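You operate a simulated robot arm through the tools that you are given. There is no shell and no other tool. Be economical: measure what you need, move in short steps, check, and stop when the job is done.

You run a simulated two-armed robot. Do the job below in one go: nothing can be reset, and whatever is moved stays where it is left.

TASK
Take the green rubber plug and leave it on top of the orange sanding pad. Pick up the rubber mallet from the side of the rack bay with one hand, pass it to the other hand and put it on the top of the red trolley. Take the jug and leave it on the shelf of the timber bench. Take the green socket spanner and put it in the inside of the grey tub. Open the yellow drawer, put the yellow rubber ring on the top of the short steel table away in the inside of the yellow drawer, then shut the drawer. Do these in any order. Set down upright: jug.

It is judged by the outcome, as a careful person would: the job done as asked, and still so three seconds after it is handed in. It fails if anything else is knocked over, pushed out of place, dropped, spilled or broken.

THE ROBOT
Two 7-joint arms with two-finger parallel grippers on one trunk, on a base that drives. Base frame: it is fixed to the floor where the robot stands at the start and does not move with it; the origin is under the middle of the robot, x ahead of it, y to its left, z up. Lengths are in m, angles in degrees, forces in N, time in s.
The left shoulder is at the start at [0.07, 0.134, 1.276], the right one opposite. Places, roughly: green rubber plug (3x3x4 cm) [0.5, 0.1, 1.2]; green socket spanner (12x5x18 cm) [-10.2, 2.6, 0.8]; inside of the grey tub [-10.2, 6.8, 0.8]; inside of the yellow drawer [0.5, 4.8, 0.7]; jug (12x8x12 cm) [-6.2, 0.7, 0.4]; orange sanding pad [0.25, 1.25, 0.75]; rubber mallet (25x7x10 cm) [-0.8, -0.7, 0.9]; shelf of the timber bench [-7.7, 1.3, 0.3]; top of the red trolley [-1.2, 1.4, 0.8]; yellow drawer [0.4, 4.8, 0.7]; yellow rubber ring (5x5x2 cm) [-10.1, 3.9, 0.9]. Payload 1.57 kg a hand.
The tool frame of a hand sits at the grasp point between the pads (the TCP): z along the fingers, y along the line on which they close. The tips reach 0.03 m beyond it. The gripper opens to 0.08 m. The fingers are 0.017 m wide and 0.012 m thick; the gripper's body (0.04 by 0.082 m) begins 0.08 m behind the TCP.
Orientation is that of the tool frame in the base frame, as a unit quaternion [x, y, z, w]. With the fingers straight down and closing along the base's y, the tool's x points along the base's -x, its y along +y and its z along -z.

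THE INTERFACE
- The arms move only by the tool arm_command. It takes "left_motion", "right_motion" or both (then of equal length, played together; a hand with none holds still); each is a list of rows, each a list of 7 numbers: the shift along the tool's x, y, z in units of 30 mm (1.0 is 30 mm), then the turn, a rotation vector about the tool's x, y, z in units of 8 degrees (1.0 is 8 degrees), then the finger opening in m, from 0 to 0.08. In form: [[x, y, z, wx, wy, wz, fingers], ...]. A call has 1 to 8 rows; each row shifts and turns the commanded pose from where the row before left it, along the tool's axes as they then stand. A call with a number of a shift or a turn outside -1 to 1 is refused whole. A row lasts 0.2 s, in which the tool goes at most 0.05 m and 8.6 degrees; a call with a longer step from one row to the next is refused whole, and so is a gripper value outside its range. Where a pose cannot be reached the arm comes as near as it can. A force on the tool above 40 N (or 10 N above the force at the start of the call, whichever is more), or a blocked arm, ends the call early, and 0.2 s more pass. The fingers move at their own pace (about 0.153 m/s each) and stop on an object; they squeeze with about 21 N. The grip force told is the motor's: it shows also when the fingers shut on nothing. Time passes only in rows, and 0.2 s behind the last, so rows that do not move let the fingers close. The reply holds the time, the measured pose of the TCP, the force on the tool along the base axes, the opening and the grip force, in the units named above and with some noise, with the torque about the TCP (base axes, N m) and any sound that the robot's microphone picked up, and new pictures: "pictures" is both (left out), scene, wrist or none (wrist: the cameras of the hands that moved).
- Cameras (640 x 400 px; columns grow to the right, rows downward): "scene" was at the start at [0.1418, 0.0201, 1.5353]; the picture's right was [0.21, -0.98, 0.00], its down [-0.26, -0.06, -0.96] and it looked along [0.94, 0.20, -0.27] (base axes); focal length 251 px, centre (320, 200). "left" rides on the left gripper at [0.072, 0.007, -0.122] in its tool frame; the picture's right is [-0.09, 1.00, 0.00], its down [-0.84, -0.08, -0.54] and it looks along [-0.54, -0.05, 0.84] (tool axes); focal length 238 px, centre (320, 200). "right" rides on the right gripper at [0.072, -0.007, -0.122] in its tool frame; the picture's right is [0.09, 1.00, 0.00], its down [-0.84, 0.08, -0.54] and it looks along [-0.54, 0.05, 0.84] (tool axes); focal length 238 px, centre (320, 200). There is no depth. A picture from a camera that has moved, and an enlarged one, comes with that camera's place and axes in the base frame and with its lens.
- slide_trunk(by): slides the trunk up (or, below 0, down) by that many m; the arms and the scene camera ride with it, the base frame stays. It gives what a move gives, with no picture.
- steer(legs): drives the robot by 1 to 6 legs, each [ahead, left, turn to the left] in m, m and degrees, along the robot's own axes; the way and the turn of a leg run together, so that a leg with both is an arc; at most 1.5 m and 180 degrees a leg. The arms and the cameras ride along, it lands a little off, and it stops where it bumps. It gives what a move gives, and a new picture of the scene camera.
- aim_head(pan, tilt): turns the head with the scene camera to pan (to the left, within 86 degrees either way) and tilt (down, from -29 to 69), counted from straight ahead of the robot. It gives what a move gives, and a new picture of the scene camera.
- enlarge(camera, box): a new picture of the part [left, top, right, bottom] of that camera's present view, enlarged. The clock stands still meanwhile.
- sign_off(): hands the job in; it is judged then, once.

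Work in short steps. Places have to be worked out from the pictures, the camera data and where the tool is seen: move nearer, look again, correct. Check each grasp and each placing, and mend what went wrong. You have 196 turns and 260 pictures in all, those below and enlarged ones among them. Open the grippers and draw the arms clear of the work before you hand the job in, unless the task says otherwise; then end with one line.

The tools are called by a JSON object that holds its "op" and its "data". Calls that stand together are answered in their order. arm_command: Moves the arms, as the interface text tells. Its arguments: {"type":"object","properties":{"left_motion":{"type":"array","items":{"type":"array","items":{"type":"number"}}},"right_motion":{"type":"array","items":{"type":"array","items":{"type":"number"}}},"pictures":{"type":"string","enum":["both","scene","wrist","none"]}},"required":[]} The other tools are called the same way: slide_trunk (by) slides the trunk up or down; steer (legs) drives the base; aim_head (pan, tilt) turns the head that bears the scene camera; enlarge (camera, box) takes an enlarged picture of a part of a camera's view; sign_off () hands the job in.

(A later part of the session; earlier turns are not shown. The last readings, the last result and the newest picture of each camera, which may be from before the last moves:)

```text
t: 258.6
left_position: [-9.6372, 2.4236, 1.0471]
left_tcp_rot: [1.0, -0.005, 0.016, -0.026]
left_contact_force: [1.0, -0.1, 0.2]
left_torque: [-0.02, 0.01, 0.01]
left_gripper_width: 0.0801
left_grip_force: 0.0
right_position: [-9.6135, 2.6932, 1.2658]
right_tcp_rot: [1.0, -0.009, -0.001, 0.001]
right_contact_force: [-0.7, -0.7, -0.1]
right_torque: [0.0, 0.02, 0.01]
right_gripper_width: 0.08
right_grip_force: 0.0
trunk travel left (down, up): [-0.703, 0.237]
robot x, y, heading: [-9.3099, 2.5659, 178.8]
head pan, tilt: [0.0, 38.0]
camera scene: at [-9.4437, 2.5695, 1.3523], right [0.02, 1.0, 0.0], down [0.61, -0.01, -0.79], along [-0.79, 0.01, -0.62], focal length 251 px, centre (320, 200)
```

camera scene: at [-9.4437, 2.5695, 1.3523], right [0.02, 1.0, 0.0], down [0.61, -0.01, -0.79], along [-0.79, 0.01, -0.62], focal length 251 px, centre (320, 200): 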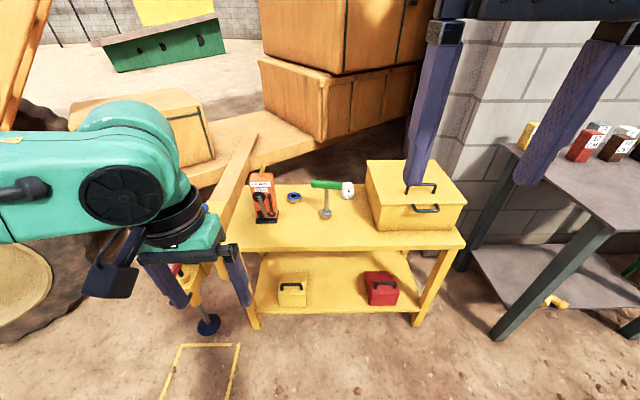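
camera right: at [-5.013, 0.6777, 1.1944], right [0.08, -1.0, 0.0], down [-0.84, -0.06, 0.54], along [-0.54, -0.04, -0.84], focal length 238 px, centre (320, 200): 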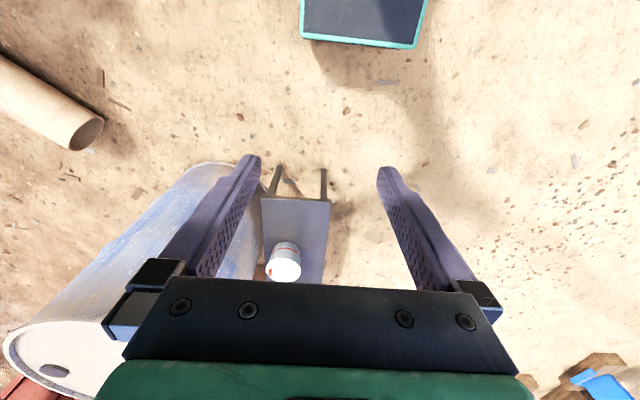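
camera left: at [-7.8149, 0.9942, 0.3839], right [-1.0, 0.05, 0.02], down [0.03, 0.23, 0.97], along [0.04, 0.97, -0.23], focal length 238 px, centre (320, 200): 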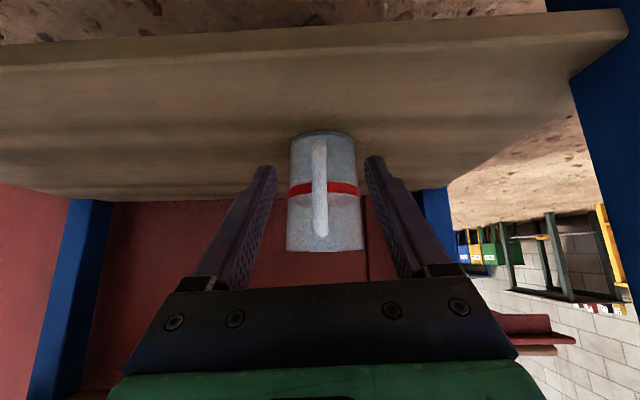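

The green T-handle spanner is standing on the yellow table. Zoom in.

{"op": "enlarge", "data": {"camera": "scene", "box": [230, 150, 400, 260]}}

```text
3.64 times, centred on (315, 205) of scene
camera zoom: at [-9.4437, 2.5695, 1.3523], right [0.02, 1.0, 0.0], down [0.61, -0.01, -0.79], along [-0.79, 0.01, -0.62], focal length 913 px, centre (338, 182)
```

zoom: 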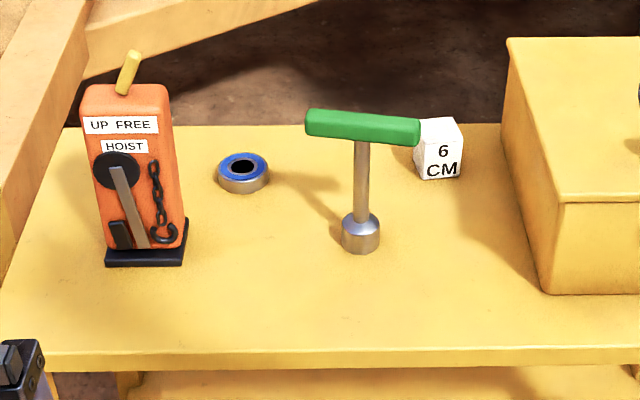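

Table z≈0.63; the T-handle is at (-10.236, 2.605, 0.80), running roughly along y (≈9° off). Yaw the left hand ~98° clockwise, then approach.

{"op": "arm_command", "data": {"left_motion": [[0, 0, 0, 0, 0, 1, 0.08], [0, 0, 0, 0, 0, 1, 0.08], [0, 0, 0, 0, 0, 1, 0.08], [0, 0, 0, 0, 0, 1, 0.08], [0, 0, 0, 0, 0, 1, 0.08], [0, 0, 0, 0, 0, 1, 0.08], [0, 0, 0, 0, 0, 1, 0.08], [0, 0, 0, 0, 0, 1, 0.08]], "pictures": "none"}}

{"op": "arm_command", "data": {"left_motion": [[0, 0, 0, 0, 0, 1, 0.08], [0, 0, 0, 0, 0, 1, 0.08], [0, 0, 0, 0, 0, 1, 0.08], [0, 0, 0, 0, 0, 1, 0.08], [0, 0, 0, 0, 0, 0.3, 0.08]], "pictures": "none"}}

{"op": "slide_trunk", "data": {"by": -0.08}}

{"op": "steer", "data": {"legs": [[0, -0.13, 0], [0.46, 0, 0]]}}

```text
t: 260.4
left_position: [-9.6377, 2.4224, 1.047]
left_tcp_rot: [0.844, -0.535, 0.0, -0.03]
left_contact_force: [-0.6, 0.1, -0.6]
left_torque: [-0.01, 0.0, 0.0]
left_gripper_width: 0.08
left_grip_force: 0.0
right_position: [-9.6128, 2.6931, 1.2666]
right_tcp_rot: [1.0, -0.009, -0.001, 0.0]
right_contact_force: [0.6, -0.2, -0.1]
right_torque: [0.0, 0.0, 0.0]
right_gripper_width: 0.0802
right_grip_force: 0.0
trunk travel left (down, up): [-0.703, 0.237]
robot x, y, heading: [-9.3067, 2.5692, 178.9]
head pan, tilt: [0.0, 38.0]
```

```text
t: 261.6
left_position: [-9.638, 2.4221, 1.0464]
left_tcp_rot: [-0.649, 0.76, 0.009, 0.029]
left_contact_force: [-0.2, 0.3, -0.1]
left_torque: [0.03, 0.04, 0.03]
left_gripper_width: 0.0799
left_grip_force: 0.2
right_position: [-9.6122, 2.6936, 1.2675]
right_tcp_rot: [1.0, -0.008, -0.001, 0.0]
right_contact_force: [-0.4, -0.3, 0.1]
right_torque: [-0.01, -0.02, 0.01]
right_gripper_width: 0.0801
right_grip_force: 0.1
trunk travel left (down, up): [-0.703, 0.237]
robot x, y, heading: [-9.3086, 2.5676, 179.3]
head pan, tilt: [0.0, 38.0]
```

```text
t: 262.8
left_position: [-9.6373, 2.4215, 0.9668]
left_tcp_rot: [-0.65, 0.759, 0.009, 0.029]
left_contact_force: [0.1, -0.3, 0.3]
left_torque: [-0.01, 0.0, -0.01]
left_gripper_width: 0.08
left_grip_force: 0.1
right_position: [-9.6132, 2.6913, 1.1866]
right_tcp_rot: [1.0, -0.009, -0.001, 0.0]
right_contact_force: [-0.2, 0.7, 0.0]
right_torque: [-0.02, 0.01, -0.02]
right_gripper_width: 0.08
right_grip_force: 0.1
trunk travel left (down, up): [-0.623, 0.317]
robot x, y, heading: [-9.3077, 2.5669, 179.1]
head pan, tilt: [0.0, 38.0]
```

```text
t: 266.5
left_position: [-10.0951, 2.5624, 0.967]
left_tcp_rot: [-0.65, 0.76, 0.009, 0.028]
left_contact_force: [-0.1, 0.7, -0.5]
left_torque: [-0.01, 0.0, -0.02]
left_gripper_width: 0.0797
left_grip_force: 0.1
right_position: [-10.0712, 2.8328, 1.1863]
right_tcp_rot: [1.0, -0.009, 0.0, 0.0]
right_contact_force: [0.0, 0.6, 0.4]
right_torque: [0.0, 0.01, -0.05]
right_gripper_width: 0.0803
right_grip_force: 0.1
trunk travel left (down, up): [-0.623, 0.317]
robot x, y, heading: [-9.7693, 2.7118, 179.0]
head pan, tilt: [0.0, 38.0]
camera scene: at [-9.9011, 2.7094, 1.2723], right [0.02, 1.0, 0.0], down [0.62, -0.01, -0.79], along [-0.79, 0.01, -0.62], focal length 251 px, centre (320, 200)
```

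scene: 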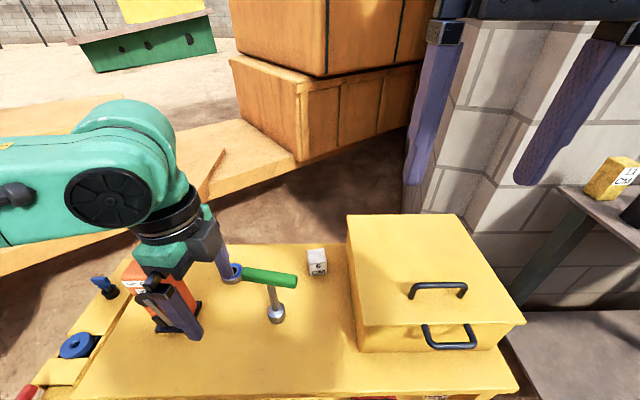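

Refined: handle center (-10.234, 2.600), ~12° off. Move over it and view.

{"op": "arm_command", "data": {"left_motion": [[-0.1, 0.955, 0, 0, 0, 0.35, 0.08], [-0.1, 0.955, 0, 0, 0, 0, 0.08], [-0.1, 0.955, 0, 0, 0, 0, 0.08], [-0.1, 0.955, 0, 0, 0, 0, 0.08], [-0.1, 0.955, 0, 0, 0, 0, 0.08], [0, 0, 1, 0, 0, 0, 0.08], [0, 0, 0, 0, 0, 0, 0.08]], "pictures": "both"}}

```text
t: 268.1
left_position: [-10.2317, 2.6073, 0.9342]
left_tcp_rot: [-0.631, 0.775, 0.01, 0.028]
left_contact_force: [-0.5, 0.2, 0.4]
left_torque: [-0.01, 0.02, 0.05]
left_gripper_width: 0.0801
left_grip_force: 0.2
right_position: [-10.0708, 2.8335, 1.1865]
right_tcp_rot: [1.0, -0.008, -0.001, 0.001]
right_contact_force: [0.2, 0.1, 0.8]
right_torque: [0.0, -0.04, -0.03]
right_gripper_width: 0.0799
right_grip_force: 0.1
trunk travel left (down, up): [-0.623, 0.317]
robot x, y, heading: [-9.7629, 2.7067, 178.9]
head pan, tilt: [0.0, 38.0]
camera scene: at [-9.9012, 2.7097, 1.2722], right [0.02, 1.0, 0.0], down [0.62, -0.01, -0.79], along [-0.79, 0.01, -0.62], focal length 251 px, centre (320, 200)
camera left: at [-10.2565, 2.5302, 1.053], right [-0.96, 0.29, -0.02], down [0.23, 0.77, 0.59], along [0.19, 0.56, -0.81], focal length 238 px, centre (320, 200)
```

scene: 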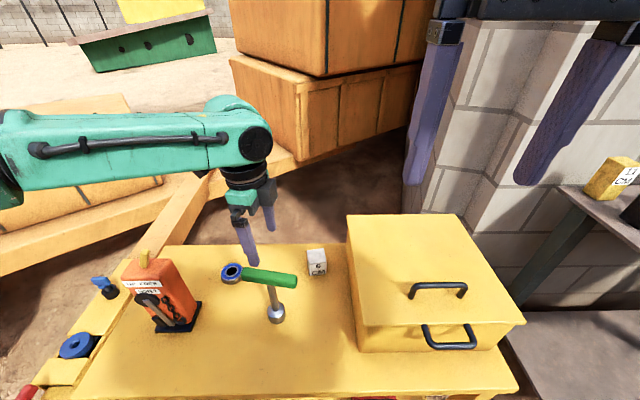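
left: 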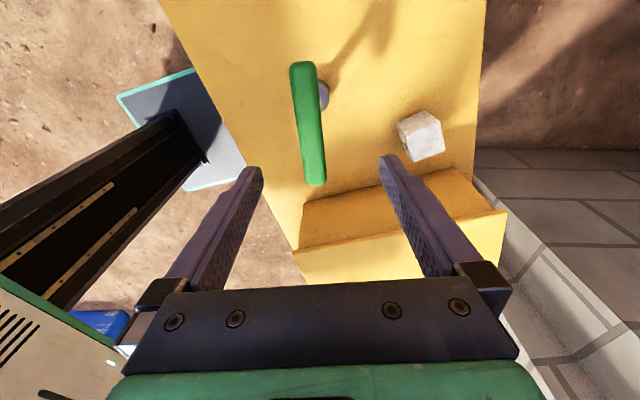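

Shift slightly and descend to z≈0.80.

{"op": "arm_command", "data": {"left_motion": [[0, -0.2, 1, 0, 0, 0, 0.08], [0, 0, 1, 0, 0, 0, 0.08], [0, 0, 1, 0, 0, 0, 0.08], [0, 0, 0.7, 0, 0, 0, 0.08], [0, 0, 0, 0, 0, 0, 0.08]], "pictures": "both"}}

```text
t: 269.3
left_position: [-10.2218, 2.6091, 0.8241]
left_tcp_rot: [-0.631, 0.775, 0.009, 0.028]
left_contact_force: [-0.3, 0.0, -0.1]
left_torque: [0.05, 0.02, 0.01]
left_gripper_width: 0.0798
left_grip_force: 0.1
right_position: [-10.0719, 2.8329, 1.1856]
right_tcp_rot: [1.0, -0.009, -0.001, 0.0]
right_contact_force: [0.4, 0.3, -0.7]
right_torque: [0.04, 0.0, 0.01]
right_gripper_width: 0.0802
right_grip_force: 0.1
trunk travel left (down, up): [-0.623, 0.317]
robot x, y, heading: [-9.761, 2.7079, 179.1]
head pan, tilt: [0.0, 38.0]
camera scene: at [-9.9014, 2.7095, 1.2722], right [0.02, 1.0, 0.0], down [0.62, -0.01, -0.79], along [-0.79, 0.01, -0.62], focal length 251 px, centre (320, 200)
camera left: at [-10.2466, 2.5327, 0.9424], right [-0.96, 0.29, -0.02], down [0.23, 0.77, 0.59], along [0.19, 0.56, -0.81], focal length 238 px, centre (320, 200)
```

scene: 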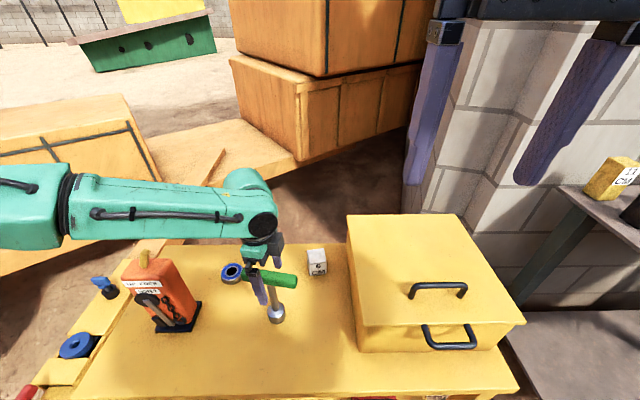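
left: 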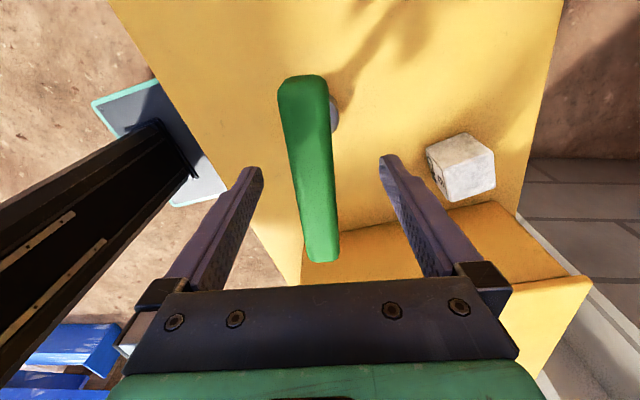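

Well aligned. Lower 22 mm more and close.

{"op": "arm_command", "data": {"left_motion": [[0, -0.2, 0.75, 0, 0, 0, 0.08], [0, 0, 0, 0, 0, 0, 0.08], [0, 0, 0, 0, 0, 0, 0.0], [0, 0, 0, 0, 0, 0, 0.0], [0, 0, 0, 0, 0, 0, 0.0], [0, 0, -1, 0, 0, 0, 0.0], [0, 0, -1, 0, 0, 0, 0.0], [0, 0, -1, 0, 0, 0, 0.0]], "pictures": "both"}}

```text
t: 271.1
left_position: [-10.2196, 2.6055, 0.8905]
left_tcp_rot: [-0.631, 0.775, 0.009, 0.029]
left_contact_force: [-0.3, 0.2, -3.8]
left_torque: [-0.02, 0.04, -0.02]
left_gripper_width: 0.0238
left_grip_force: 21.1
right_position: [-10.0716, 2.8328, 1.1864]
right_tcp_rot: [1.0, -0.008, -0.001, 0.0]
right_contact_force: [0.0, -0.1, 0.4]
right_torque: [-0.02, 0.04, 0.01]
right_gripper_width: 0.0799
right_grip_force: 0.1
trunk travel left (down, up): [-0.623, 0.317]
robot x, y, heading: [-9.7642, 2.7086, 179.1]
head pan, tilt: [0.0, 38.0]
camera scene: at [-9.9017, 2.7093, 1.2721], right [0.02, 1.0, 0.0], down [0.62, -0.01, -0.79], along [-0.79, 0.01, -0.62], focal length 251 px, centre (320, 200)
camera left: at [-10.2448, 2.5287, 1.0098], right [-0.96, 0.29, -0.02], down [0.23, 0.77, 0.59], along [0.19, 0.56, -0.81], focal length 238 px, centre (320, 200)
```

scene: 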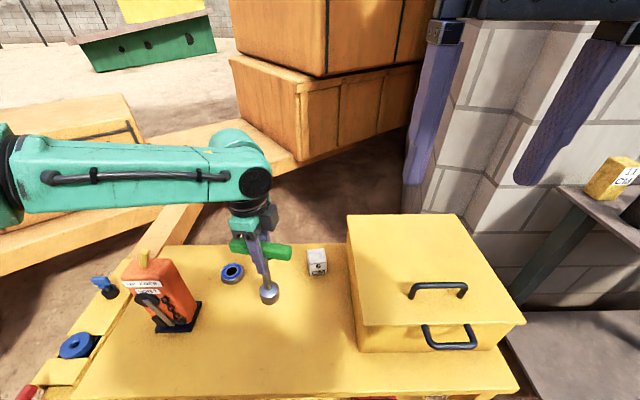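
left: 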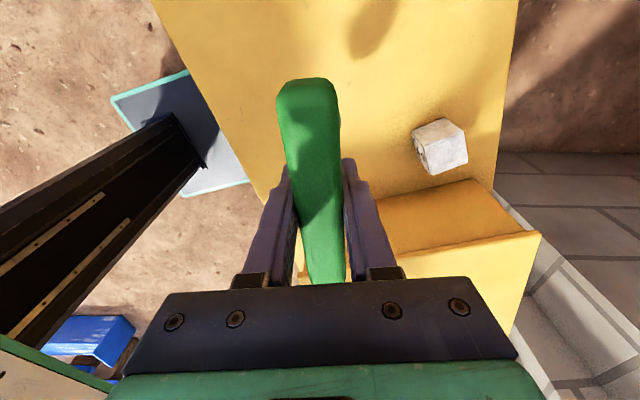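

Spanner held. Lift, back off, and strafe north to the steel table to look at the ring.

{"op": "slide_trunk", "data": {"by": 0.1}}

{"op": "steer", "data": {"legs": [[-0.4, 0, 0], [0, -1.1, 0]]}}

```text
t: 272.4
left_position: [-10.2198, 2.6057, 0.9915]
left_tcp_rot: [-0.631, 0.775, 0.01, 0.03]
left_contact_force: [-0.6, -0.1, -4.8]
left_torque: [0.0, -0.01, 0.01]
left_gripper_width: 0.0239
left_grip_force: 21.0
right_position: [-10.0711, 2.8314, 1.2856]
right_tcp_rot: [1.0, -0.009, 0.0, 0.0]
right_contact_force: [-0.2, 0.1, 1.0]
right_torque: [-0.03, 0.0, 0.03]
right_gripper_width: 0.0798
right_grip_force: 0.0
trunk travel left (down, up): [-0.723, 0.217]
robot x, y, heading: [-9.7662, 2.707, 179.0]
head pan, tilt: [0.0, 38.0]
```

```text
t: 280.0
left_position: [-9.7915, 3.6847, 0.9902]
left_tcp_rot: [-0.624, 0.781, 0.009, 0.03]
left_contact_force: [-0.5, 0.2, -4.3]
left_torque: [0.0, -0.05, 0.03]
left_gripper_width: 0.0237
left_grip_force: 20.6
right_position: [-9.6385, 3.9098, 1.2857]
right_tcp_rot: [1.0, -0.016, -0.001, 0.0]
right_contact_force: [-0.4, -0.5, -0.1]
right_torque: [-0.03, -0.01, -0.02]
right_gripper_width: 0.08
right_grip_force: 0.0
trunk travel left (down, up): [-0.723, 0.217]
robot x, y, heading: [-9.3315, 3.7799, 178.2]
head pan, tilt: [0.0, 38.0]
camera scene: at [-9.4706, 3.7832, 1.3721], right [0.03, 1.0, 0.0], down [0.62, -0.02, -0.79], along [-0.79, 0.03, -0.62], focal length 251 px, centre (320, 200)
```

scene: 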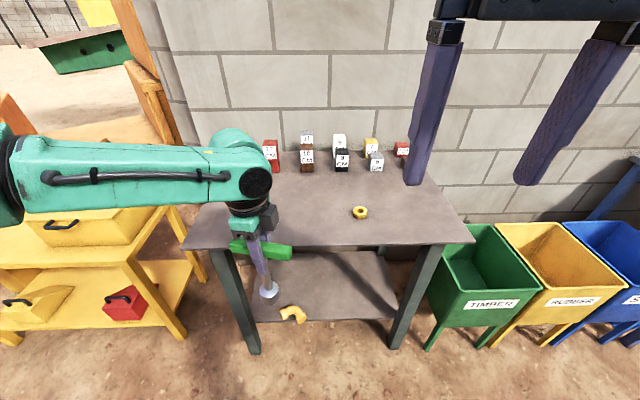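

Ring at about (-10.127, 3.947), table top ≈0.79. Raise and retract the left hand with the spanner, then approach with the right hand.

{"op": "arm_command", "data": {"left_motion": [[0, -0.7, -1, 0, 0, 0, 0], [0, -0.7, -1, 0, 0, 0, 0], [0, -0.7, -1, 0, 0, 0, 0], [0, -0.7, -1, 0, 0, 0, 0], [0, -0.7, -1, 0, 0, 0, 0], [0, 0, -1, 0, 0, 0, 0]], "pictures": "none"}}

{"op": "slide_trunk", "data": {"by": -0.1}}

{"op": "steer", "data": {"legs": [[0.34, 0, 1]]}}

```text
t: 281.4
left_position: [-9.6926, 3.6552, 1.1729]
left_tcp_rot: [-0.624, 0.781, 0.01, 0.029]
left_contact_force: [-0.3, -0.2, -4.9]
left_torque: [-0.05, -0.05, -0.03]
left_gripper_width: 0.0237
left_grip_force: 21.1
right_position: [-9.6385, 3.9107, 1.2864]
right_tcp_rot: [1.0, -0.017, -0.001, 0.001]
right_contact_force: [-0.3, -0.8, 0.5]
right_torque: [0.0, -0.01, 0.0]
right_gripper_width: 0.0799
right_grip_force: 0.0
trunk travel left (down, up): [-0.723, 0.217]
robot x, y, heading: [-9.3332, 3.7829, 178.1]
head pan, tilt: [0.0, 38.0]
```

```text
t: 282.8
left_position: [-9.693, 3.6548, 1.074]
left_tcp_rot: [-0.624, 0.781, 0.009, 0.03]
left_contact_force: [-0.3, 0.2, -4.0]
left_torque: [-0.03, -0.02, 0.0]
left_gripper_width: 0.0235
left_grip_force: 20.9
right_position: [-9.637, 3.9091, 1.1861]
right_tcp_rot: [1.0, -0.016, -0.001, 0.0]
right_contact_force: [-0.8, 0.0, -0.8]
right_torque: [-0.02, 0.02, 0.02]
right_gripper_width: 0.0799
right_grip_force: 0.0
trunk travel left (down, up): [-0.623, 0.317]
robot x, y, heading: [-9.3307, 3.7783, 178.1]
head pan, tilt: [0.0, 38.0]
```

```text
t: 285.0
left_position: [-10.028, 3.6588, 1.0747]
left_tcp_rot: [-0.63, 0.776, 0.01, 0.028]
left_contact_force: [-0.5, 0.6, -3.4]
left_torque: [0.01, 0.01, 0.02]
left_gripper_width: 0.0239
left_grip_force: 21.1
right_position: [-9.9771, 3.9143, 1.1861]
right_tcp_rot: [1.0, -0.009, -0.001, 0.0]
right_contact_force: [-0.4, -0.7, -0.5]
right_torque: [0.02, -0.05, -0.01]
right_gripper_width: 0.08
right_grip_force: 0.0
trunk travel left (down, up): [-0.623, 0.317]
robot x, y, heading: [-9.6718, 3.7889, 178.7]
head pan, tilt: [0.0, 38.0]
camera scene: at [-9.8078, 3.7906, 1.2722], right [0.02, 1.0, 0.0], down [0.62, -0.01, -0.79], along [-0.79, 0.01, -0.62], focal length 251 px, centre (320, 200)
```

scene: 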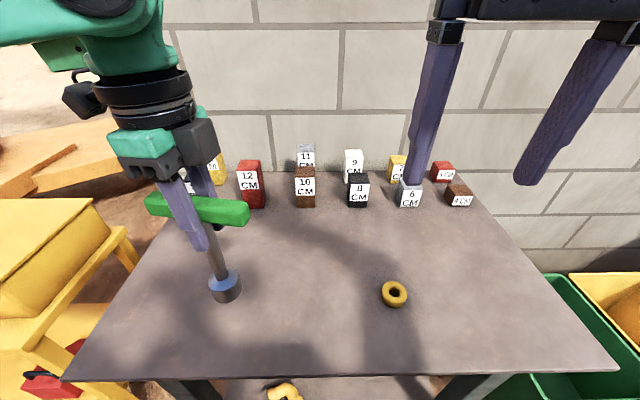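

Two views triangulate the ring to (-10.059, 3.929), table z≈0.85. Move the right hand over it.

{"op": "arm_command", "data": {"right_motion": [[-0.91, -0.17, 0, 0, 0, 0, 0.08], [-0.91, -0.17, 0, 0, 0, 0, 0.08], [-0.91, -0.17, 0, 0, 0, 0, 0.08], [0, 0, 1, 0, 0, 0, 0.08], [0, 0, 1, 0, 0, 0, 0.08], [0, 0, 1, 0, 0, 0, 0.08], [0, 0, 1, 0, 0, 0, 0.08], [0, 0, 1, 0, 0, 0, 0.08]], "pictures": "wrist"}}

```text
t: 286.8
left_position: [-10.0287, 3.6566, 1.0725]
left_tcp_rot: [-0.631, 0.775, 0.009, 0.028]
left_contact_force: [0.3, 0.5, -3.1]
left_torque: [0.02, -0.03, 0.01]
left_gripper_width: 0.0238
left_grip_force: 21.0
right_position: [-10.0617, 3.9307, 1.0346]
right_tcp_rot: [1.0, -0.009, -0.002, 0.002]
right_contact_force: [0.0, 0.0, -0.1]
right_torque: [-0.04, -0.02, -0.04]
right_gripper_width: 0.08
right_grip_force: 0.1
trunk travel left (down, up): [-0.623, 0.317]
robot x, y, heading: [-9.6713, 3.7917, 178.7]
head pan, tilt: [0.0, 38.0]
camera right: at [-9.9903, 3.9357, 1.1566], right [0.07, -1.0, 0.0], down [-0.84, -0.06, 0.54], along [-0.54, -0.04, -0.84], focal length 238 px, centre (320, 200)
```

right: 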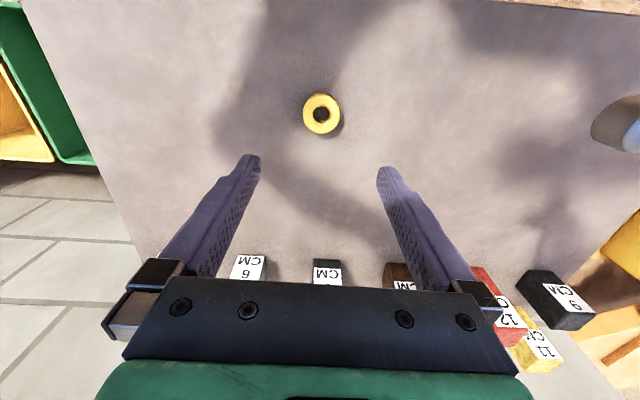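

Confirmed. Descend to 0.888 and close.

{"op": "arm_command", "data": {"right_motion": [[0, 0, 1, 0, 0, 0, 0.08], [0, 0, 1, 0, 0, 0, 0.08], [0, 0, 1, 0, 0, 0, 0.08], [0, 0, 1, 0, 0, 0, 0.08], [0, 0, 0.8, 0, 0, 0, 0.08], [0, 0, 0, 0, 0, 0, 0.08]], "pictures": "wrist"}}

```text
t: 288.2
left_position: [-10.0282, 3.6583, 1.0729]
left_tcp_rot: [-0.63, 0.776, 0.009, 0.03]
left_contact_force: [-0.7, -0.3, -3.8]
left_torque: [-0.01, -0.01, 0.0]
left_gripper_width: 0.0239
left_grip_force: 20.6
right_position: [-10.0601, 3.9304, 0.8932]
right_tcp_rot: [1.0, -0.009, -0.001, 0.001]
right_contact_force: [-0.1, 0.6, 0.6]
right_torque: [0.01, -0.01, -0.01]
right_gripper_width: 0.08
right_grip_force: 0.1
trunk travel left (down, up): [-0.623, 0.317]
robot x, y, heading: [-9.6709, 3.7865, 178.8]
head pan, tilt: [0.0, 38.0]
camera right: at [-9.9888, 3.9371, 1.0145], right [0.07, -1.0, 0.0], down [-0.84, -0.06, 0.54], along [-0.54, -0.04, -0.84], focal length 238 px, centre (320, 200)
```

right: 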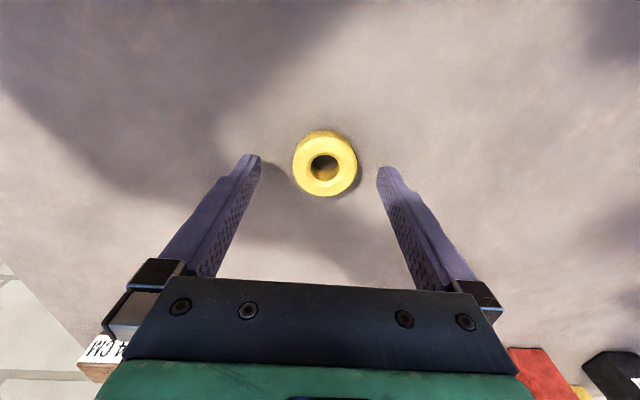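

Lower 8 mm and close on the ring.

{"op": "arm_command", "data": {"right_motion": [[0, 0, 0.27, 0, 0, 0, 0.08], [0, 0, 0, 0, 0, 0, 0.08], [0, 0, 0, 0, 0, 0, 0.0], [0, 0, 0, 0, 0, 0, 0.0], [0, 0, 0, 0, 0, 0, 0.0], [0, 0, -1, 0, 0, 0, 0.0], [0, 0, -1, 0, 0, 0, 0.0]], "pictures": "wrist"}}

```text
t: 289.8
left_position: [-10.028, 3.6592, 1.0728]
left_tcp_rot: [-0.63, 0.776, 0.009, 0.029]
left_contact_force: [0.1, 0.5, -4.1]
left_torque: [0.04, 0.03, -0.04]
left_gripper_width: 0.0238
left_grip_force: 20.6
right_position: [-10.0614, 3.9314, 0.9437]
right_tcp_rot: [1.0, -0.009, -0.001, 0.0]
right_contact_force: [0.8, 0.5, -1.4]
right_torque: [0.02, 0.02, -0.02]
right_gripper_width: 0.0421
right_grip_force: 21.2
trunk travel left (down, up): [-0.623, 0.317]
robot x, y, heading: [-9.6712, 3.7908, 179.0]
head pan, tilt: [0.0, 38.0]
camera right: at [-9.989, 3.9372, 1.0657], right [0.07, -1.0, 0.0], down [-0.84, -0.06, 0.54], along [-0.54, -0.04, -0.84], focal length 238 px, centre (320, 200)
```

right: 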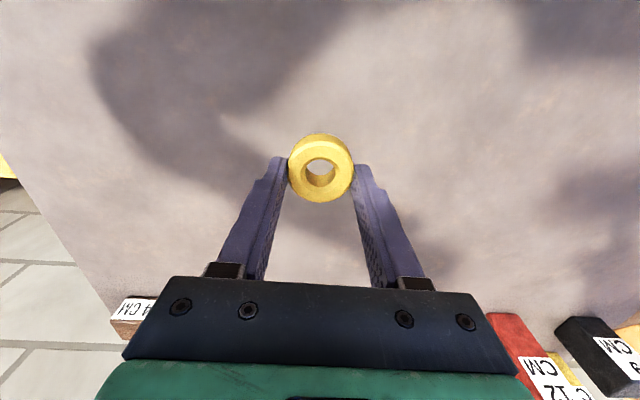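

Ring held. Raise and retract the right hand, back off, and look north for the tub.

{"op": "arm_command", "data": {"right_motion": [[0, 0, -1, 0, 0, 0, 0.0], [0, 0, -1, 0, 0, 0, 0.0], [0, 0, -1, 0, 0, 0, 0.0], [0.6, 0, -1, 0, 0, 0, 0.0], [0.6, 0, -1, 0, 0, 0, 0.0], [0.6, 0, -1, 0, 0, 0, 0.0]], "pictures": "none"}}

{"op": "steer", "data": {"legs": [[-0.45, 0, 0]]}}

{"op": "aim_head", "data": {"pan": -60, "tilt": 22}}

```text
t: 291.2
left_position: [-10.027, 3.6569, 1.0733]
left_tcp_rot: [-0.63, 0.776, 0.01, 0.029]
left_contact_force: [0.3, -0.4, -2.9]
left_torque: [0.07, 0.01, 0.0]
left_gripper_width: 0.0237
left_grip_force: 20.6
right_position: [-10.0052, 3.9284, 1.1257]
right_tcp_rot: [1.0, -0.01, -0.001, 0.0]
right_contact_force: [-0.4, 0.2, -0.6]
right_torque: [0.02, 0.05, 0.02]
right_gripper_width: 0.042
right_grip_force: 20.9
trunk travel left (down, up): [-0.623, 0.317]
robot x, y, heading: [-9.6741, 3.7856, 178.8]
head pan, tilt: [0.0, 38.0]
```

```text
t: 293.9
left_position: [-9.583, 3.6484, 1.0727]
left_tcp_rot: [-0.634, 0.773, 0.011, 0.03]
left_contact_force: [-0.4, 0.0, -4.0]
left_torque: [0.0, 0.0, -0.03]
left_gripper_width: 0.024
left_grip_force: 21.3
right_position: [-9.5638, 3.9198, 1.1245]
right_tcp_rot: [1.0, -0.005, 0.0, 0.0]
right_contact_force: [-0.4, 0.5, -0.2]
right_torque: [0.0, -0.02, 0.0]
right_gripper_width: 0.0426
right_grip_force: 21.1
trunk travel left (down, up): [-0.623, 0.317]
robot x, y, heading: [-9.2268, 3.7815, 179.4]
head pan, tilt: [0.0, 38.0]
camera scene: at [-9.3644, 3.7829, 1.2721], right [0.01, 1.0, 0.0], down [0.62, -0.01, -0.79], along [-0.79, 0.01, -0.62], focal length 251 px, centre (320, 200)
```

scene: 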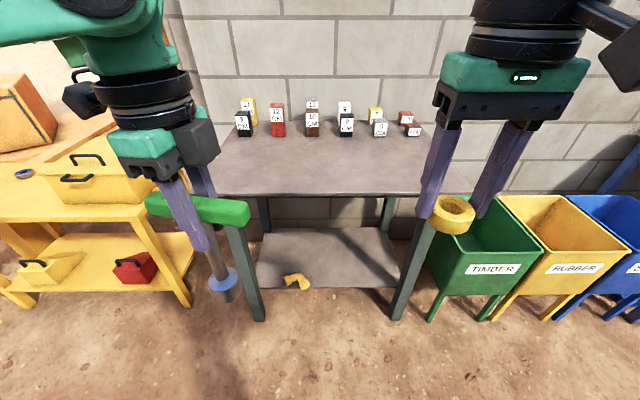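

```text
t: 295.2
left_position: [-9.583, 3.6478, 1.073]
left_tcp_rot: [-0.634, 0.773, 0.01, 0.029]
left_contact_force: [0.8, -1.0, -4.3]
left_torque: [-0.02, 0.01, 0.0]
left_gripper_width: 0.0241
left_grip_force: 21.0
right_position: [-9.5638, 3.9206, 1.1251]
right_tcp_rot: [1.0, -0.004, -0.001, 0.0]
right_contact_force: [0.4, -0.1, 0.2]
right_torque: [0.02, -0.02, 0.0]
right_gripper_width: 0.0422
right_grip_force: 21.7
trunk travel left (down, up): [-0.623, 0.317]
robot x, y, heading: [-9.2278, 3.7843, 179.2]
head pan, tilt: [-60.0, 22.0]
camera scene: at [-9.3232, 3.8628, 1.2973], right [0.87, 0.49, 0.0], down [0.18, -0.33, -0.93], along [-0.46, 0.81, -0.37], focal length 251 px, centre (320, 200)
```

scene: 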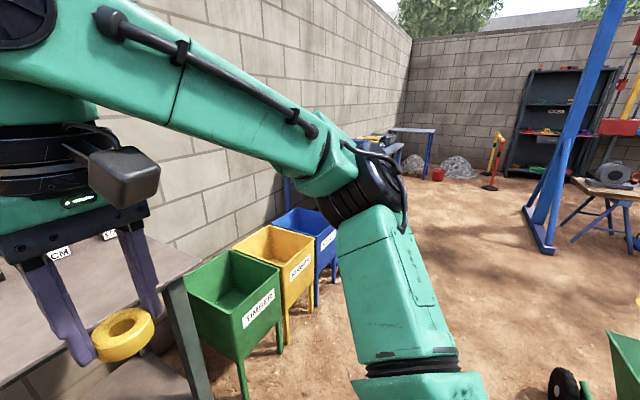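

Path north along x≈-9.2 is clear; a grey tub should be on the blue-legged table ahead. Strafe right ~2.9 m.

{"op": "steer", "data": {"legs": [[0, -1.45, 0], [0, -1.3, 0]]}}

{"op": "aim_head", "data": {"pan": -10, "tilt": 32}}

```text
t: 308.3
left_position: [-9.5998, 6.3325, 1.0733]
left_tcp_rot: [-0.648, 0.761, 0.01, 0.03]
left_contact_force: [0.1, 0.5, -4.2]
left_torque: [0.05, 0.01, 0.01]
left_gripper_width: 0.0239
left_grip_force: 20.0
right_position: [-9.5896, 6.6034, 1.1244]
right_tcp_rot: [1.0, 0.014, -0.001, 0.0]
right_contact_force: [-0.8, -0.6, -0.5]
right_torque: [0.01, 0.02, 0.0]
right_gripper_width: 0.0421
right_grip_force: 21.0
trunk travel left (down, up): [-0.623, 0.317]
robot x, y, heading: [-9.2486, 6.478, -178.3]
head pan, tilt: [-60.0, 22.0]
camera scene: at [-9.3474, 6.5557, 1.2974], right [0.85, 0.52, 0.0], down [0.2, -0.32, -0.93], along [-0.48, 0.79, -0.37], focal length 251 px, centre (320, 200)
```

scene: 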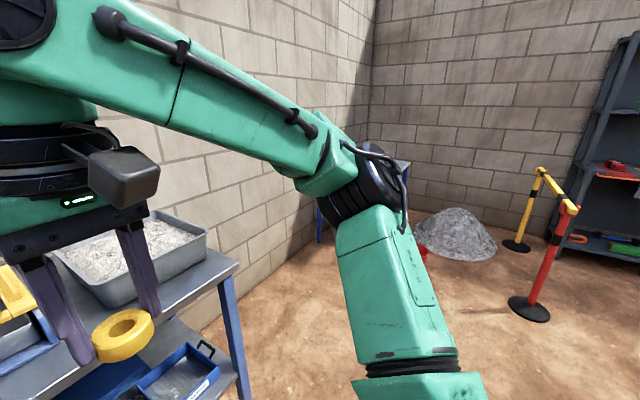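

```text
t: 309.5
left_position: [-9.5978, 6.3315, 1.0731]
left_tcp_rot: [-0.647, 0.762, 0.01, 0.028]
left_contact_force: [0.2, 0.2, -3.3]
left_torque: [0.01, 0.0, 0.05]
left_gripper_width: 0.0238
left_grip_force: 21.2
right_position: [-9.5885, 6.6043, 1.1241]
right_tcp_rot: [1.0, 0.014, -0.001, 0.0]
right_contact_force: [0.4, -0.1, 0.6]
right_torque: [0.0, 0.0, 0.05]
right_gripper_width: 0.0423
right_grip_force: 20.2
trunk travel left (down, up): [-0.623, 0.317]
robot x, y, heading: [-9.2467, 6.4769, -178.8]
head pan, tilt: [-10.0, 32.0]
camera scene: at [-9.3875, 6.4901, 1.2814], right [0.15, 0.99, 0.0], down [0.52, -0.08, -0.85], along [-0.84, 0.13, -0.53], focal length 251 px, centre (320, 200)
```

scene: 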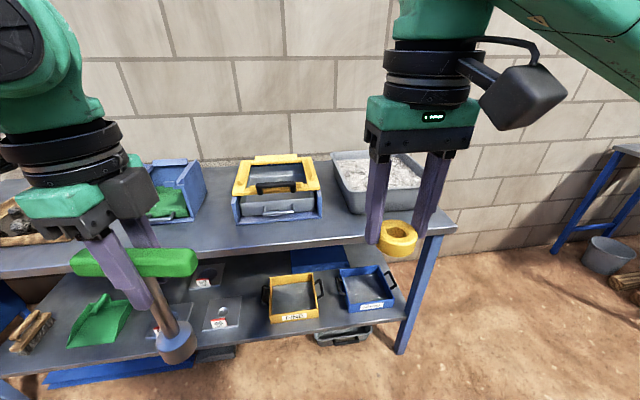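

The grey tub (with grey fill) is at about (-10.2, 6.87). Strafe right 0.5 m to put it ahead of the left hand, and look.

{"op": "steer", "data": {"legs": [[0, -0.5, -1.5]]}}

{"op": "enlarge", "data": {"camera": "scene", "box": [120, 100, 440, 300]}}

```text
t: 312.5
left_position: [-9.6105, 6.8511, 1.0735]
left_tcp_rot: [-0.64, 0.768, 0.01, 0.029]
left_contact_force: [-0.1, -0.7, -4.1]
left_torque: [0.02, 0.0, -0.01]
left_gripper_width: 0.0238
left_grip_force: 21.3
right_position: [-9.5949, 7.1229, 1.1233]
right_tcp_rot: [1.0, 0.004, -0.001, 0.0]
right_contact_force: [-0.7, 0.6, 1.0]
right_torque: [0.01, 0.02, 0.02]
right_gripper_width: 0.0423
right_grip_force: 20.9
trunk travel left (down, up): [-0.623, 0.317]
robot x, y, heading: [-9.2558, 6.9886, -179.5]
head pan, tilt: [-10.0, 32.0]
camera scene: at [-9.3959, 7.0049, 1.2814], right [0.17, 0.99, 0.0], down [0.52, -0.09, -0.85], along [-0.84, 0.14, -0.53], focal length 251 px, centre (320, 200)
```

scene: 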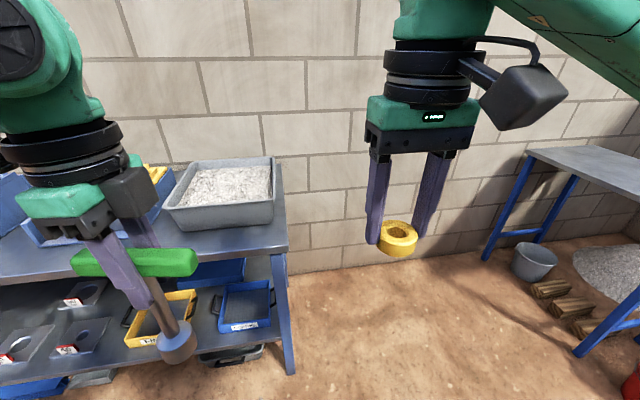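

```text
2.00 times, centred on (280, 200) of scene
camera zoom: at [-9.3959, 7.0049, 1.2814], right [0.17, 0.99, 0.0], down [0.52, -0.09, -0.85], along [-0.84, 0.14, -0.53], focal length 502 px, centre (400, 200)
```

zoom: 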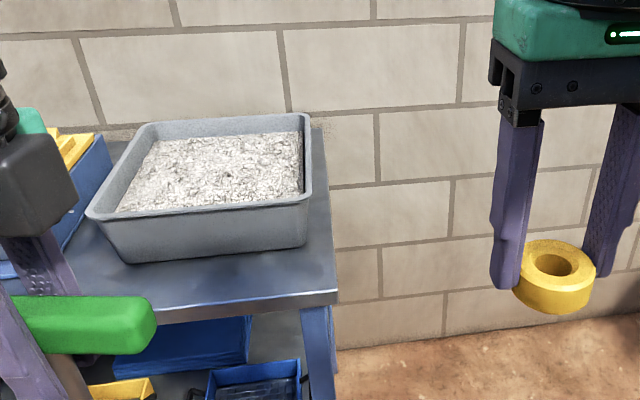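

Tub interior x≈-10.37..-10.06, y≈6.67..6.97, rim z≈0.885, filled nearly to the rim. I'll lay the spanner in, so extend the left hand and tilt it forward here first.

{"op": "arm_command", "data": {"left_motion": [[0, 0.9, -0.3, 0, 0, 0, 0], [0, 0.9, -0.3, 0, 0, 0, 0], [0, 0.9, 0, -1, 0, 0, 0], [0, 0, 0, -1, 0, 0, 0], [0, 0, 0, -1, 0, 0, 0], [0, 0, 0, -1, 0, 0, 0], [0, 0, 0, -1, 0, 0, 0], [0, 0, 0, -1, 0, 0, 0]]}}

```text
t: 314.3
left_position: [-9.6908, 6.8651, 1.0906]
left_tcp_rot: [-0.596, 0.697, 0.323, -0.233]
left_contact_force: [0.3, -0.6, -3.9]
left_torque: [0.03, -0.08, 0.01]
left_gripper_width: 0.0235
left_grip_force: 20.7
right_position: [-9.5946, 7.1228, 1.1251]
right_tcp_rot: [1.0, 0.004, -0.001, 0.0]
right_contact_force: [-0.7, -0.4, -0.8]
right_torque: [0.03, -0.03, 0.0]
right_gripper_width: 0.0422
right_grip_force: 21.2
trunk travel left (down, up): [-0.623, 0.317]
robot x, y, heading: [-9.2591, 6.9896, -179.8]
head pan, tilt: [-10.0, 32.0]
camera scene: at [-9.3956, 7.0049, 1.2814], right [0.17, 0.99, 0.0], down [0.52, -0.09, -0.85], along [-0.84, 0.14, -0.53], focal length 251 px, centre (320, 200)
camera left: at [-9.6215, 6.7728, 1.1744], right [-0.66, 0.17, 0.73], down [0.59, 0.72, 0.36], along [-0.47, 0.67, -0.58], focal length 238 px, centre (320, 200)
```

scene: 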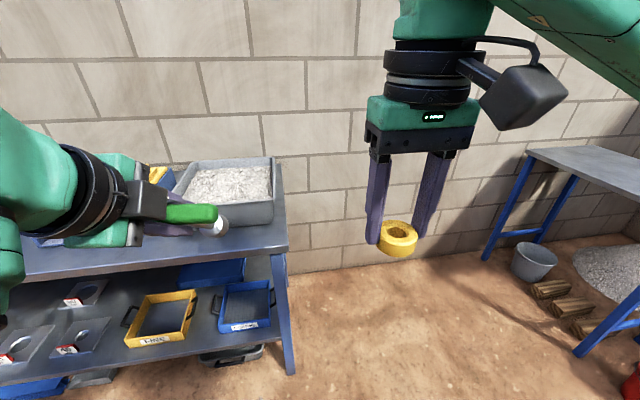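
left: 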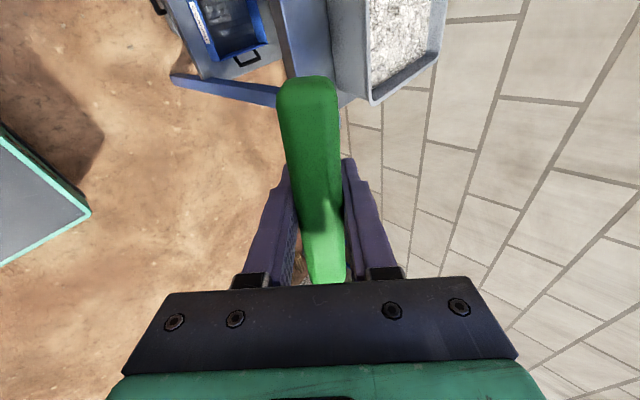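

Tilted ~47°. Two more tilt steps, then drive ahead over the tub.

{"op": "arm_command", "data": {"left_motion": [[0, 0, 0, -1, 0, 0, 0], [0, 0, 0, -1, 0, 0, 0], [0, 0, 0, 0, 0, 0, 0]], "pictures": "none"}}

{"op": "steer", "data": {"legs": [[0.4, 0.06, 0]]}}

{"op": "aim_head", "data": {"pan": 15, "tilt": 40}}

```text
t: 315.1
left_position: [-9.6912, 6.8651, 1.0891]
left_tcp_rot: [-0.597, 0.697, 0.321, -0.234]
left_contact_force: [0.0, 0.7, -4.2]
left_torque: [-0.03, -0.11, 0.01]
left_gripper_width: 0.024
left_grip_force: 20.9
left hand out of reach, approached as far as the arm can: row 1, 2
right_position: [-9.5964, 7.1242, 1.1253]
right_tcp_rot: [1.0, 0.005, -0.001, 0.0]
right_contact_force: [-1.2, -0.1, 0.3]
right_torque: [-0.01, 0.02, -0.01]
right_gripper_width: 0.042
right_grip_force: 21.2
trunk travel left (down, up): [-0.623, 0.317]
robot x, y, heading: [-9.2539, 6.9897, -179.5]
head pan, tilt: [-10.0, 32.0]
```

```text
t: 317.6
left_position: [-10.0967, 6.8044, 1.0893]
left_tcp_rot: [-0.596, 0.698, 0.321, -0.234]
left_contact_force: [0.4, 0.0, -3.3]
left_torque: [-0.02, -0.08, -0.01]
left_gripper_width: 0.0239
left_grip_force: 21.0
right_position: [-10.0023, 7.0634, 1.125]
right_tcp_rot: [1.0, 0.002, -0.001, 0.0]
right_contact_force: [0.0, 1.0, 0.3]
right_torque: [0.03, -0.05, 0.02]
right_gripper_width: 0.0422
right_grip_force: 21.0
trunk travel left (down, up): [-0.623, 0.317]
robot x, y, heading: [-9.6623, 6.9311, -179.9]
head pan, tilt: [-10.0, 32.0]
camera scene: at [-9.8012, 6.9441, 1.2814], right [0.17, 0.99, 0.0], down [0.52, -0.09, -0.85], along [-0.84, 0.14, -0.53], focal length 251 px, centre (320, 200)
```

scene: 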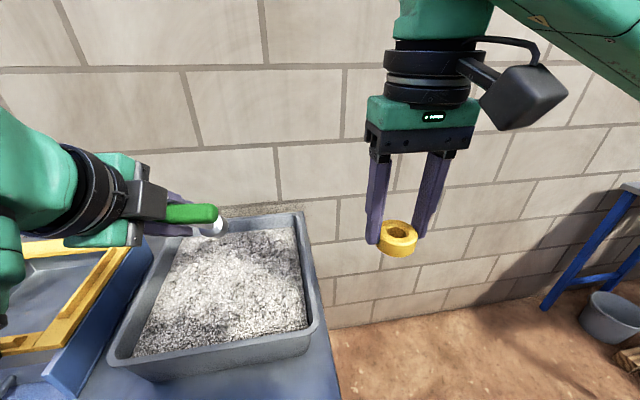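

```text
t: 318.5
left_position: [-10.0968, 6.8049, 1.0898]
left_tcp_rot: [-0.596, 0.699, 0.321, -0.232]
left_contact_force: [-0.6, -0.3, -4.3]
left_torque: [-0.02, -0.12, 0.03]
left_gripper_width: 0.0239
left_grip_force: 20.8
right_position: [-9.9993, 7.0626, 1.1245]
right_tcp_rot: [1.0, 0.003, -0.001, 0.0]
right_contact_force: [-1.0, 0.7, -1.0]
right_torque: [0.0, -0.03, 0.03]
right_gripper_width: 0.0422
right_grip_force: 21.3
trunk travel left (down, up): [-0.623, 0.317]
robot x, y, heading: [-9.6656, 6.9271, -179.9]
head pan, tilt: [15.0, 40.0]
camera scene: at [-9.7954, 6.9067, 1.2692], right [-0.26, 0.97, 0.0], down [0.62, 0.17, -0.77], along [-0.74, -0.2, -0.64], focal length 251 px, centre (320, 200)
```

scene: 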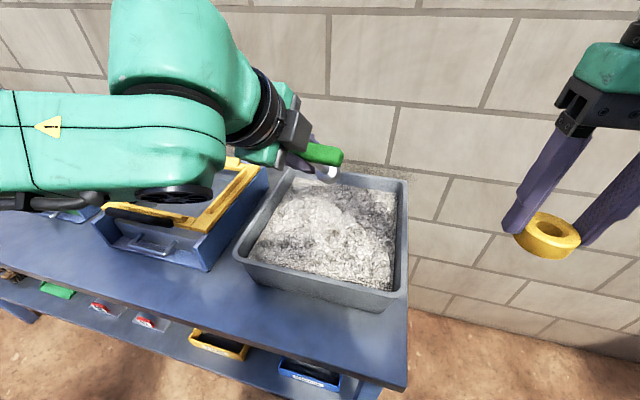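

Tub geometry confirmed (rim z≈0.885). Move 4 cm deeper and lower by trunk until the socket touches.

{"op": "steer", "data": {"legs": [[0.04, 0, 0]]}}

{"op": "slide_trunk", "data": {"by": -0.09}}

{"op": "enlarge", "data": {"camera": "scene", "box": [200, 50, 440, 300]}}

```text
t: 319.4
left_position: [-10.1343, 6.8049, 1.0894]
left_tcp_rot: [-0.595, 0.698, 0.322, -0.234]
left_contact_force: [-0.1, 0.5, -3.8]
left_torque: [0.01, -0.08, -0.02]
left_gripper_width: 0.0238
left_grip_force: 20.9
right_position: [-10.037, 7.0623, 1.1264]
right_tcp_rot: [1.0, 0.002, -0.001, 0.0]
right_contact_force: [0.6, 0.8, -0.8]
right_torque: [0.0, 0.05, -0.02]
right_gripper_width: 0.0421
right_grip_force: 20.6
trunk travel left (down, up): [-0.623, 0.317]
robot x, y, heading: [-9.7041, 6.93, -179.9]
head pan, tilt: [15.0, 40.0]
camera scene: at [-9.8318, 6.9064, 1.2696], right [-0.26, 0.96, 0.0], down [0.62, 0.17, -0.77], along [-0.74, -0.2, -0.64], focal length 251 px, centre (320, 200)
```

scene: 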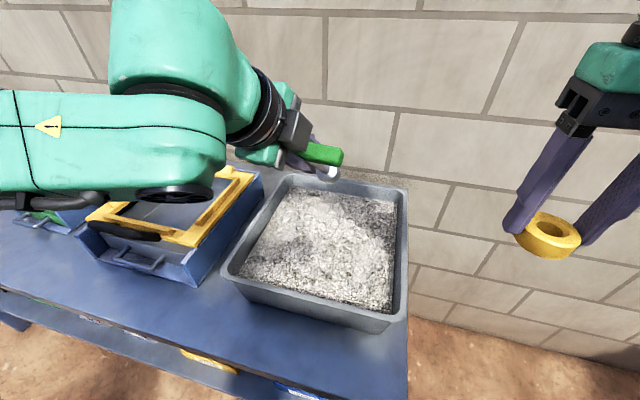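

```text
t: 320.6
left_position: [-10.1385, 6.8054, 0.9988]
left_tcp_rot: [-0.595, 0.699, 0.32, -0.234]
left_contact_force: [-0.1, -0.6, -4.9]
left_torque: [-0.02, -0.12, 0.01]
left_gripper_width: 0.024
left_grip_force: 21.3
right_position: [-10.0401, 7.0636, 1.0349]
right_tcp_rot: [1.0, 0.002, -0.001, 0.0]
right_contact_force: [-0.2, -0.1, 0.4]
right_torque: [-0.01, -0.02, -0.04]
right_gripper_width: 0.0419
right_grip_force: 20.8
trunk travel left (down, up): [-0.533, 0.407]
robot x, y, heading: [-9.7023, 6.9286, -179.9]
head pan, tilt: [15.0, 40.0]
```

```text
1.60 times, centred on (320, 175) of scene
camera zoom: at [-9.8356, 6.9064, 1.1791], right [-0.26, 0.97, 0.0], down [0.62, 0.17, -0.77], along [-0.74, -0.2, -0.64], focal length 402 px, centre (320, 240)
```

zoom: 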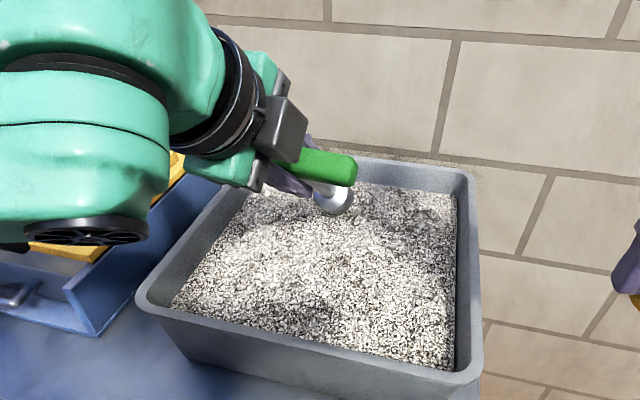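

Close to the fill. Lower in small steps with force checks.

{"op": "slide_trunk", "data": {"by": -0.02}}

{"op": "slide_trunk", "data": {"by": -0.02}}

{"op": "enlarge", "data": {"camera": "scene", "box": [200, 50, 440, 300]}}

```text
t: 321.3
left_position: [-10.1368, 6.8053, 0.9791]
left_tcp_rot: [-0.595, 0.698, 0.321, -0.234]
left_contact_force: [-0.3, 0.8, -3.7]
left_torque: [0.0, -0.07, 0.03]
left_gripper_width: 0.024
left_grip_force: 20.6
right_position: [-10.0399, 7.0626, 1.0153]
right_tcp_rot: [1.0, 0.002, -0.001, 0.001]
right_contact_force: [0.0, 0.5, -0.3]
right_torque: [0.01, -0.02, 0.01]
right_gripper_width: 0.0418
right_grip_force: 21.6
trunk travel left (down, up): [-0.513, 0.427]
robot x, y, heading: [-9.7034, 6.9284, -179.8]
head pan, tilt: [15.0, 40.0]
```

```text
t: 322.0
left_position: [-10.1386, 6.8054, 0.9596]
left_tcp_rot: [-0.595, 0.699, 0.321, -0.234]
left_contact_force: [0.4, 0.9, -3.1]
left_torque: [0.03, -0.08, -0.01]
left_gripper_width: 0.0241
left_grip_force: 21.1
right_position: [-10.0409, 7.0632, 0.994]
right_tcp_rot: [1.0, 0.002, -0.001, 0.0]
right_contact_force: [-0.9, -0.7, -0.8]
right_torque: [-0.02, 0.01, -0.01]
right_gripper_width: 0.0422
right_grip_force: 21.3
trunk travel left (down, up): [-0.493, 0.447]
robot x, y, heading: [-9.7031, 6.9317, -179.6]
head pan, tilt: [15.0, 40.0]
```

```text
1.60 times, centred on (320, 175) of scene
camera zoom: at [-9.8353, 6.9064, 1.1391], right [-0.26, 0.97, 0.0], down [0.62, 0.17, -0.77], along [-0.74, -0.2, -0.64], focal length 402 px, centre (320, 240)
```

zoom: 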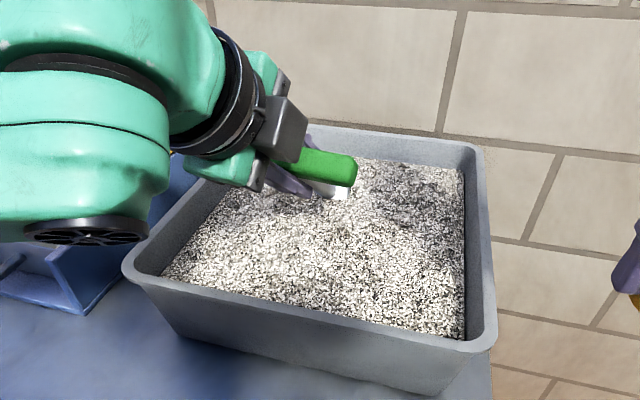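

No force yet (socket sinks into the fill). Continue down.

{"op": "slide_trunk", "data": {"by": -0.02}}

{"op": "slide_trunk", "data": {"by": -0.015}}

{"op": "enlarge", "data": {"camera": "scene", "box": [160, 30, 440, 300]}}

```text
t: 322.6
left_position: [-10.1365, 6.8046, 0.9395]
left_tcp_rot: [-0.595, 0.699, 0.321, -0.234]
left_contact_force: [0.3, 0.7, -4.0]
left_torque: [0.03, -0.13, 0.0]
left_gripper_width: 0.024
left_grip_force: 21.0
right_position: [-10.0407, 7.0635, 0.9747]
right_tcp_rot: [1.0, 0.002, 0.0, -0.001]
right_contact_force: [0.2, -0.1, 0.0]
right_torque: [0.02, -0.04, 0.0]
right_gripper_width: 0.042
right_grip_force: 20.7
trunk travel left (down, up): [-0.473, 0.467]
robot x, y, heading: [-9.7032, 6.9225, -179.5]
head pan, tilt: [15.0, 40.0]
```

```text
t: 323.3
left_position: [-10.1369, 6.8045, 0.9237]
left_tcp_rot: [-0.595, 0.699, 0.32, -0.234]
left_contact_force: [0.3, 1.0, -4.0]
left_torque: [0.02, -0.09, 0.01]
left_gripper_width: 0.0238
left_grip_force: 20.4
right_position: [-10.0397, 7.0642, 0.9607]
right_tcp_rot: [1.0, 0.003, -0.001, 0.001]
right_contact_force: [0.0, 0.4, -0.5]
right_torque: [-0.02, 0.02, 0.01]
right_gripper_width: 0.0419
right_grip_force: 21.3
trunk travel left (down, up): [-0.458, 0.482]
robot x, y, heading: [-9.7018, 6.9311, -179.8]
head pan, tilt: [15.0, 40.0]
```

```text
1.48 times, centred on (300, 165) of scene
camera zoom: at [-9.8353, 6.9064, 1.1041], right [-0.26, 0.97, 0.0], down [0.62, 0.17, -0.77], along [-0.74, -0.2, -0.64], focal length 372 px, centre (350, 252)
```

zoom: 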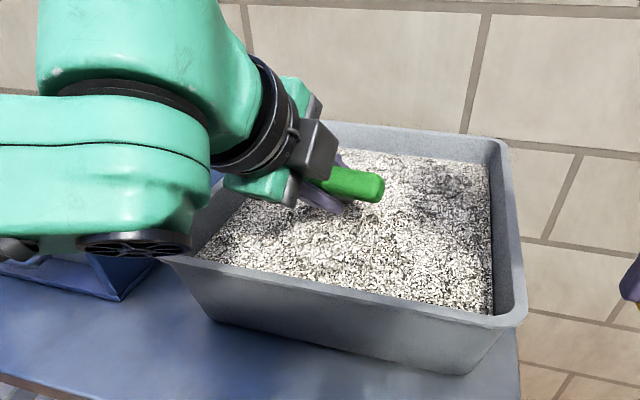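

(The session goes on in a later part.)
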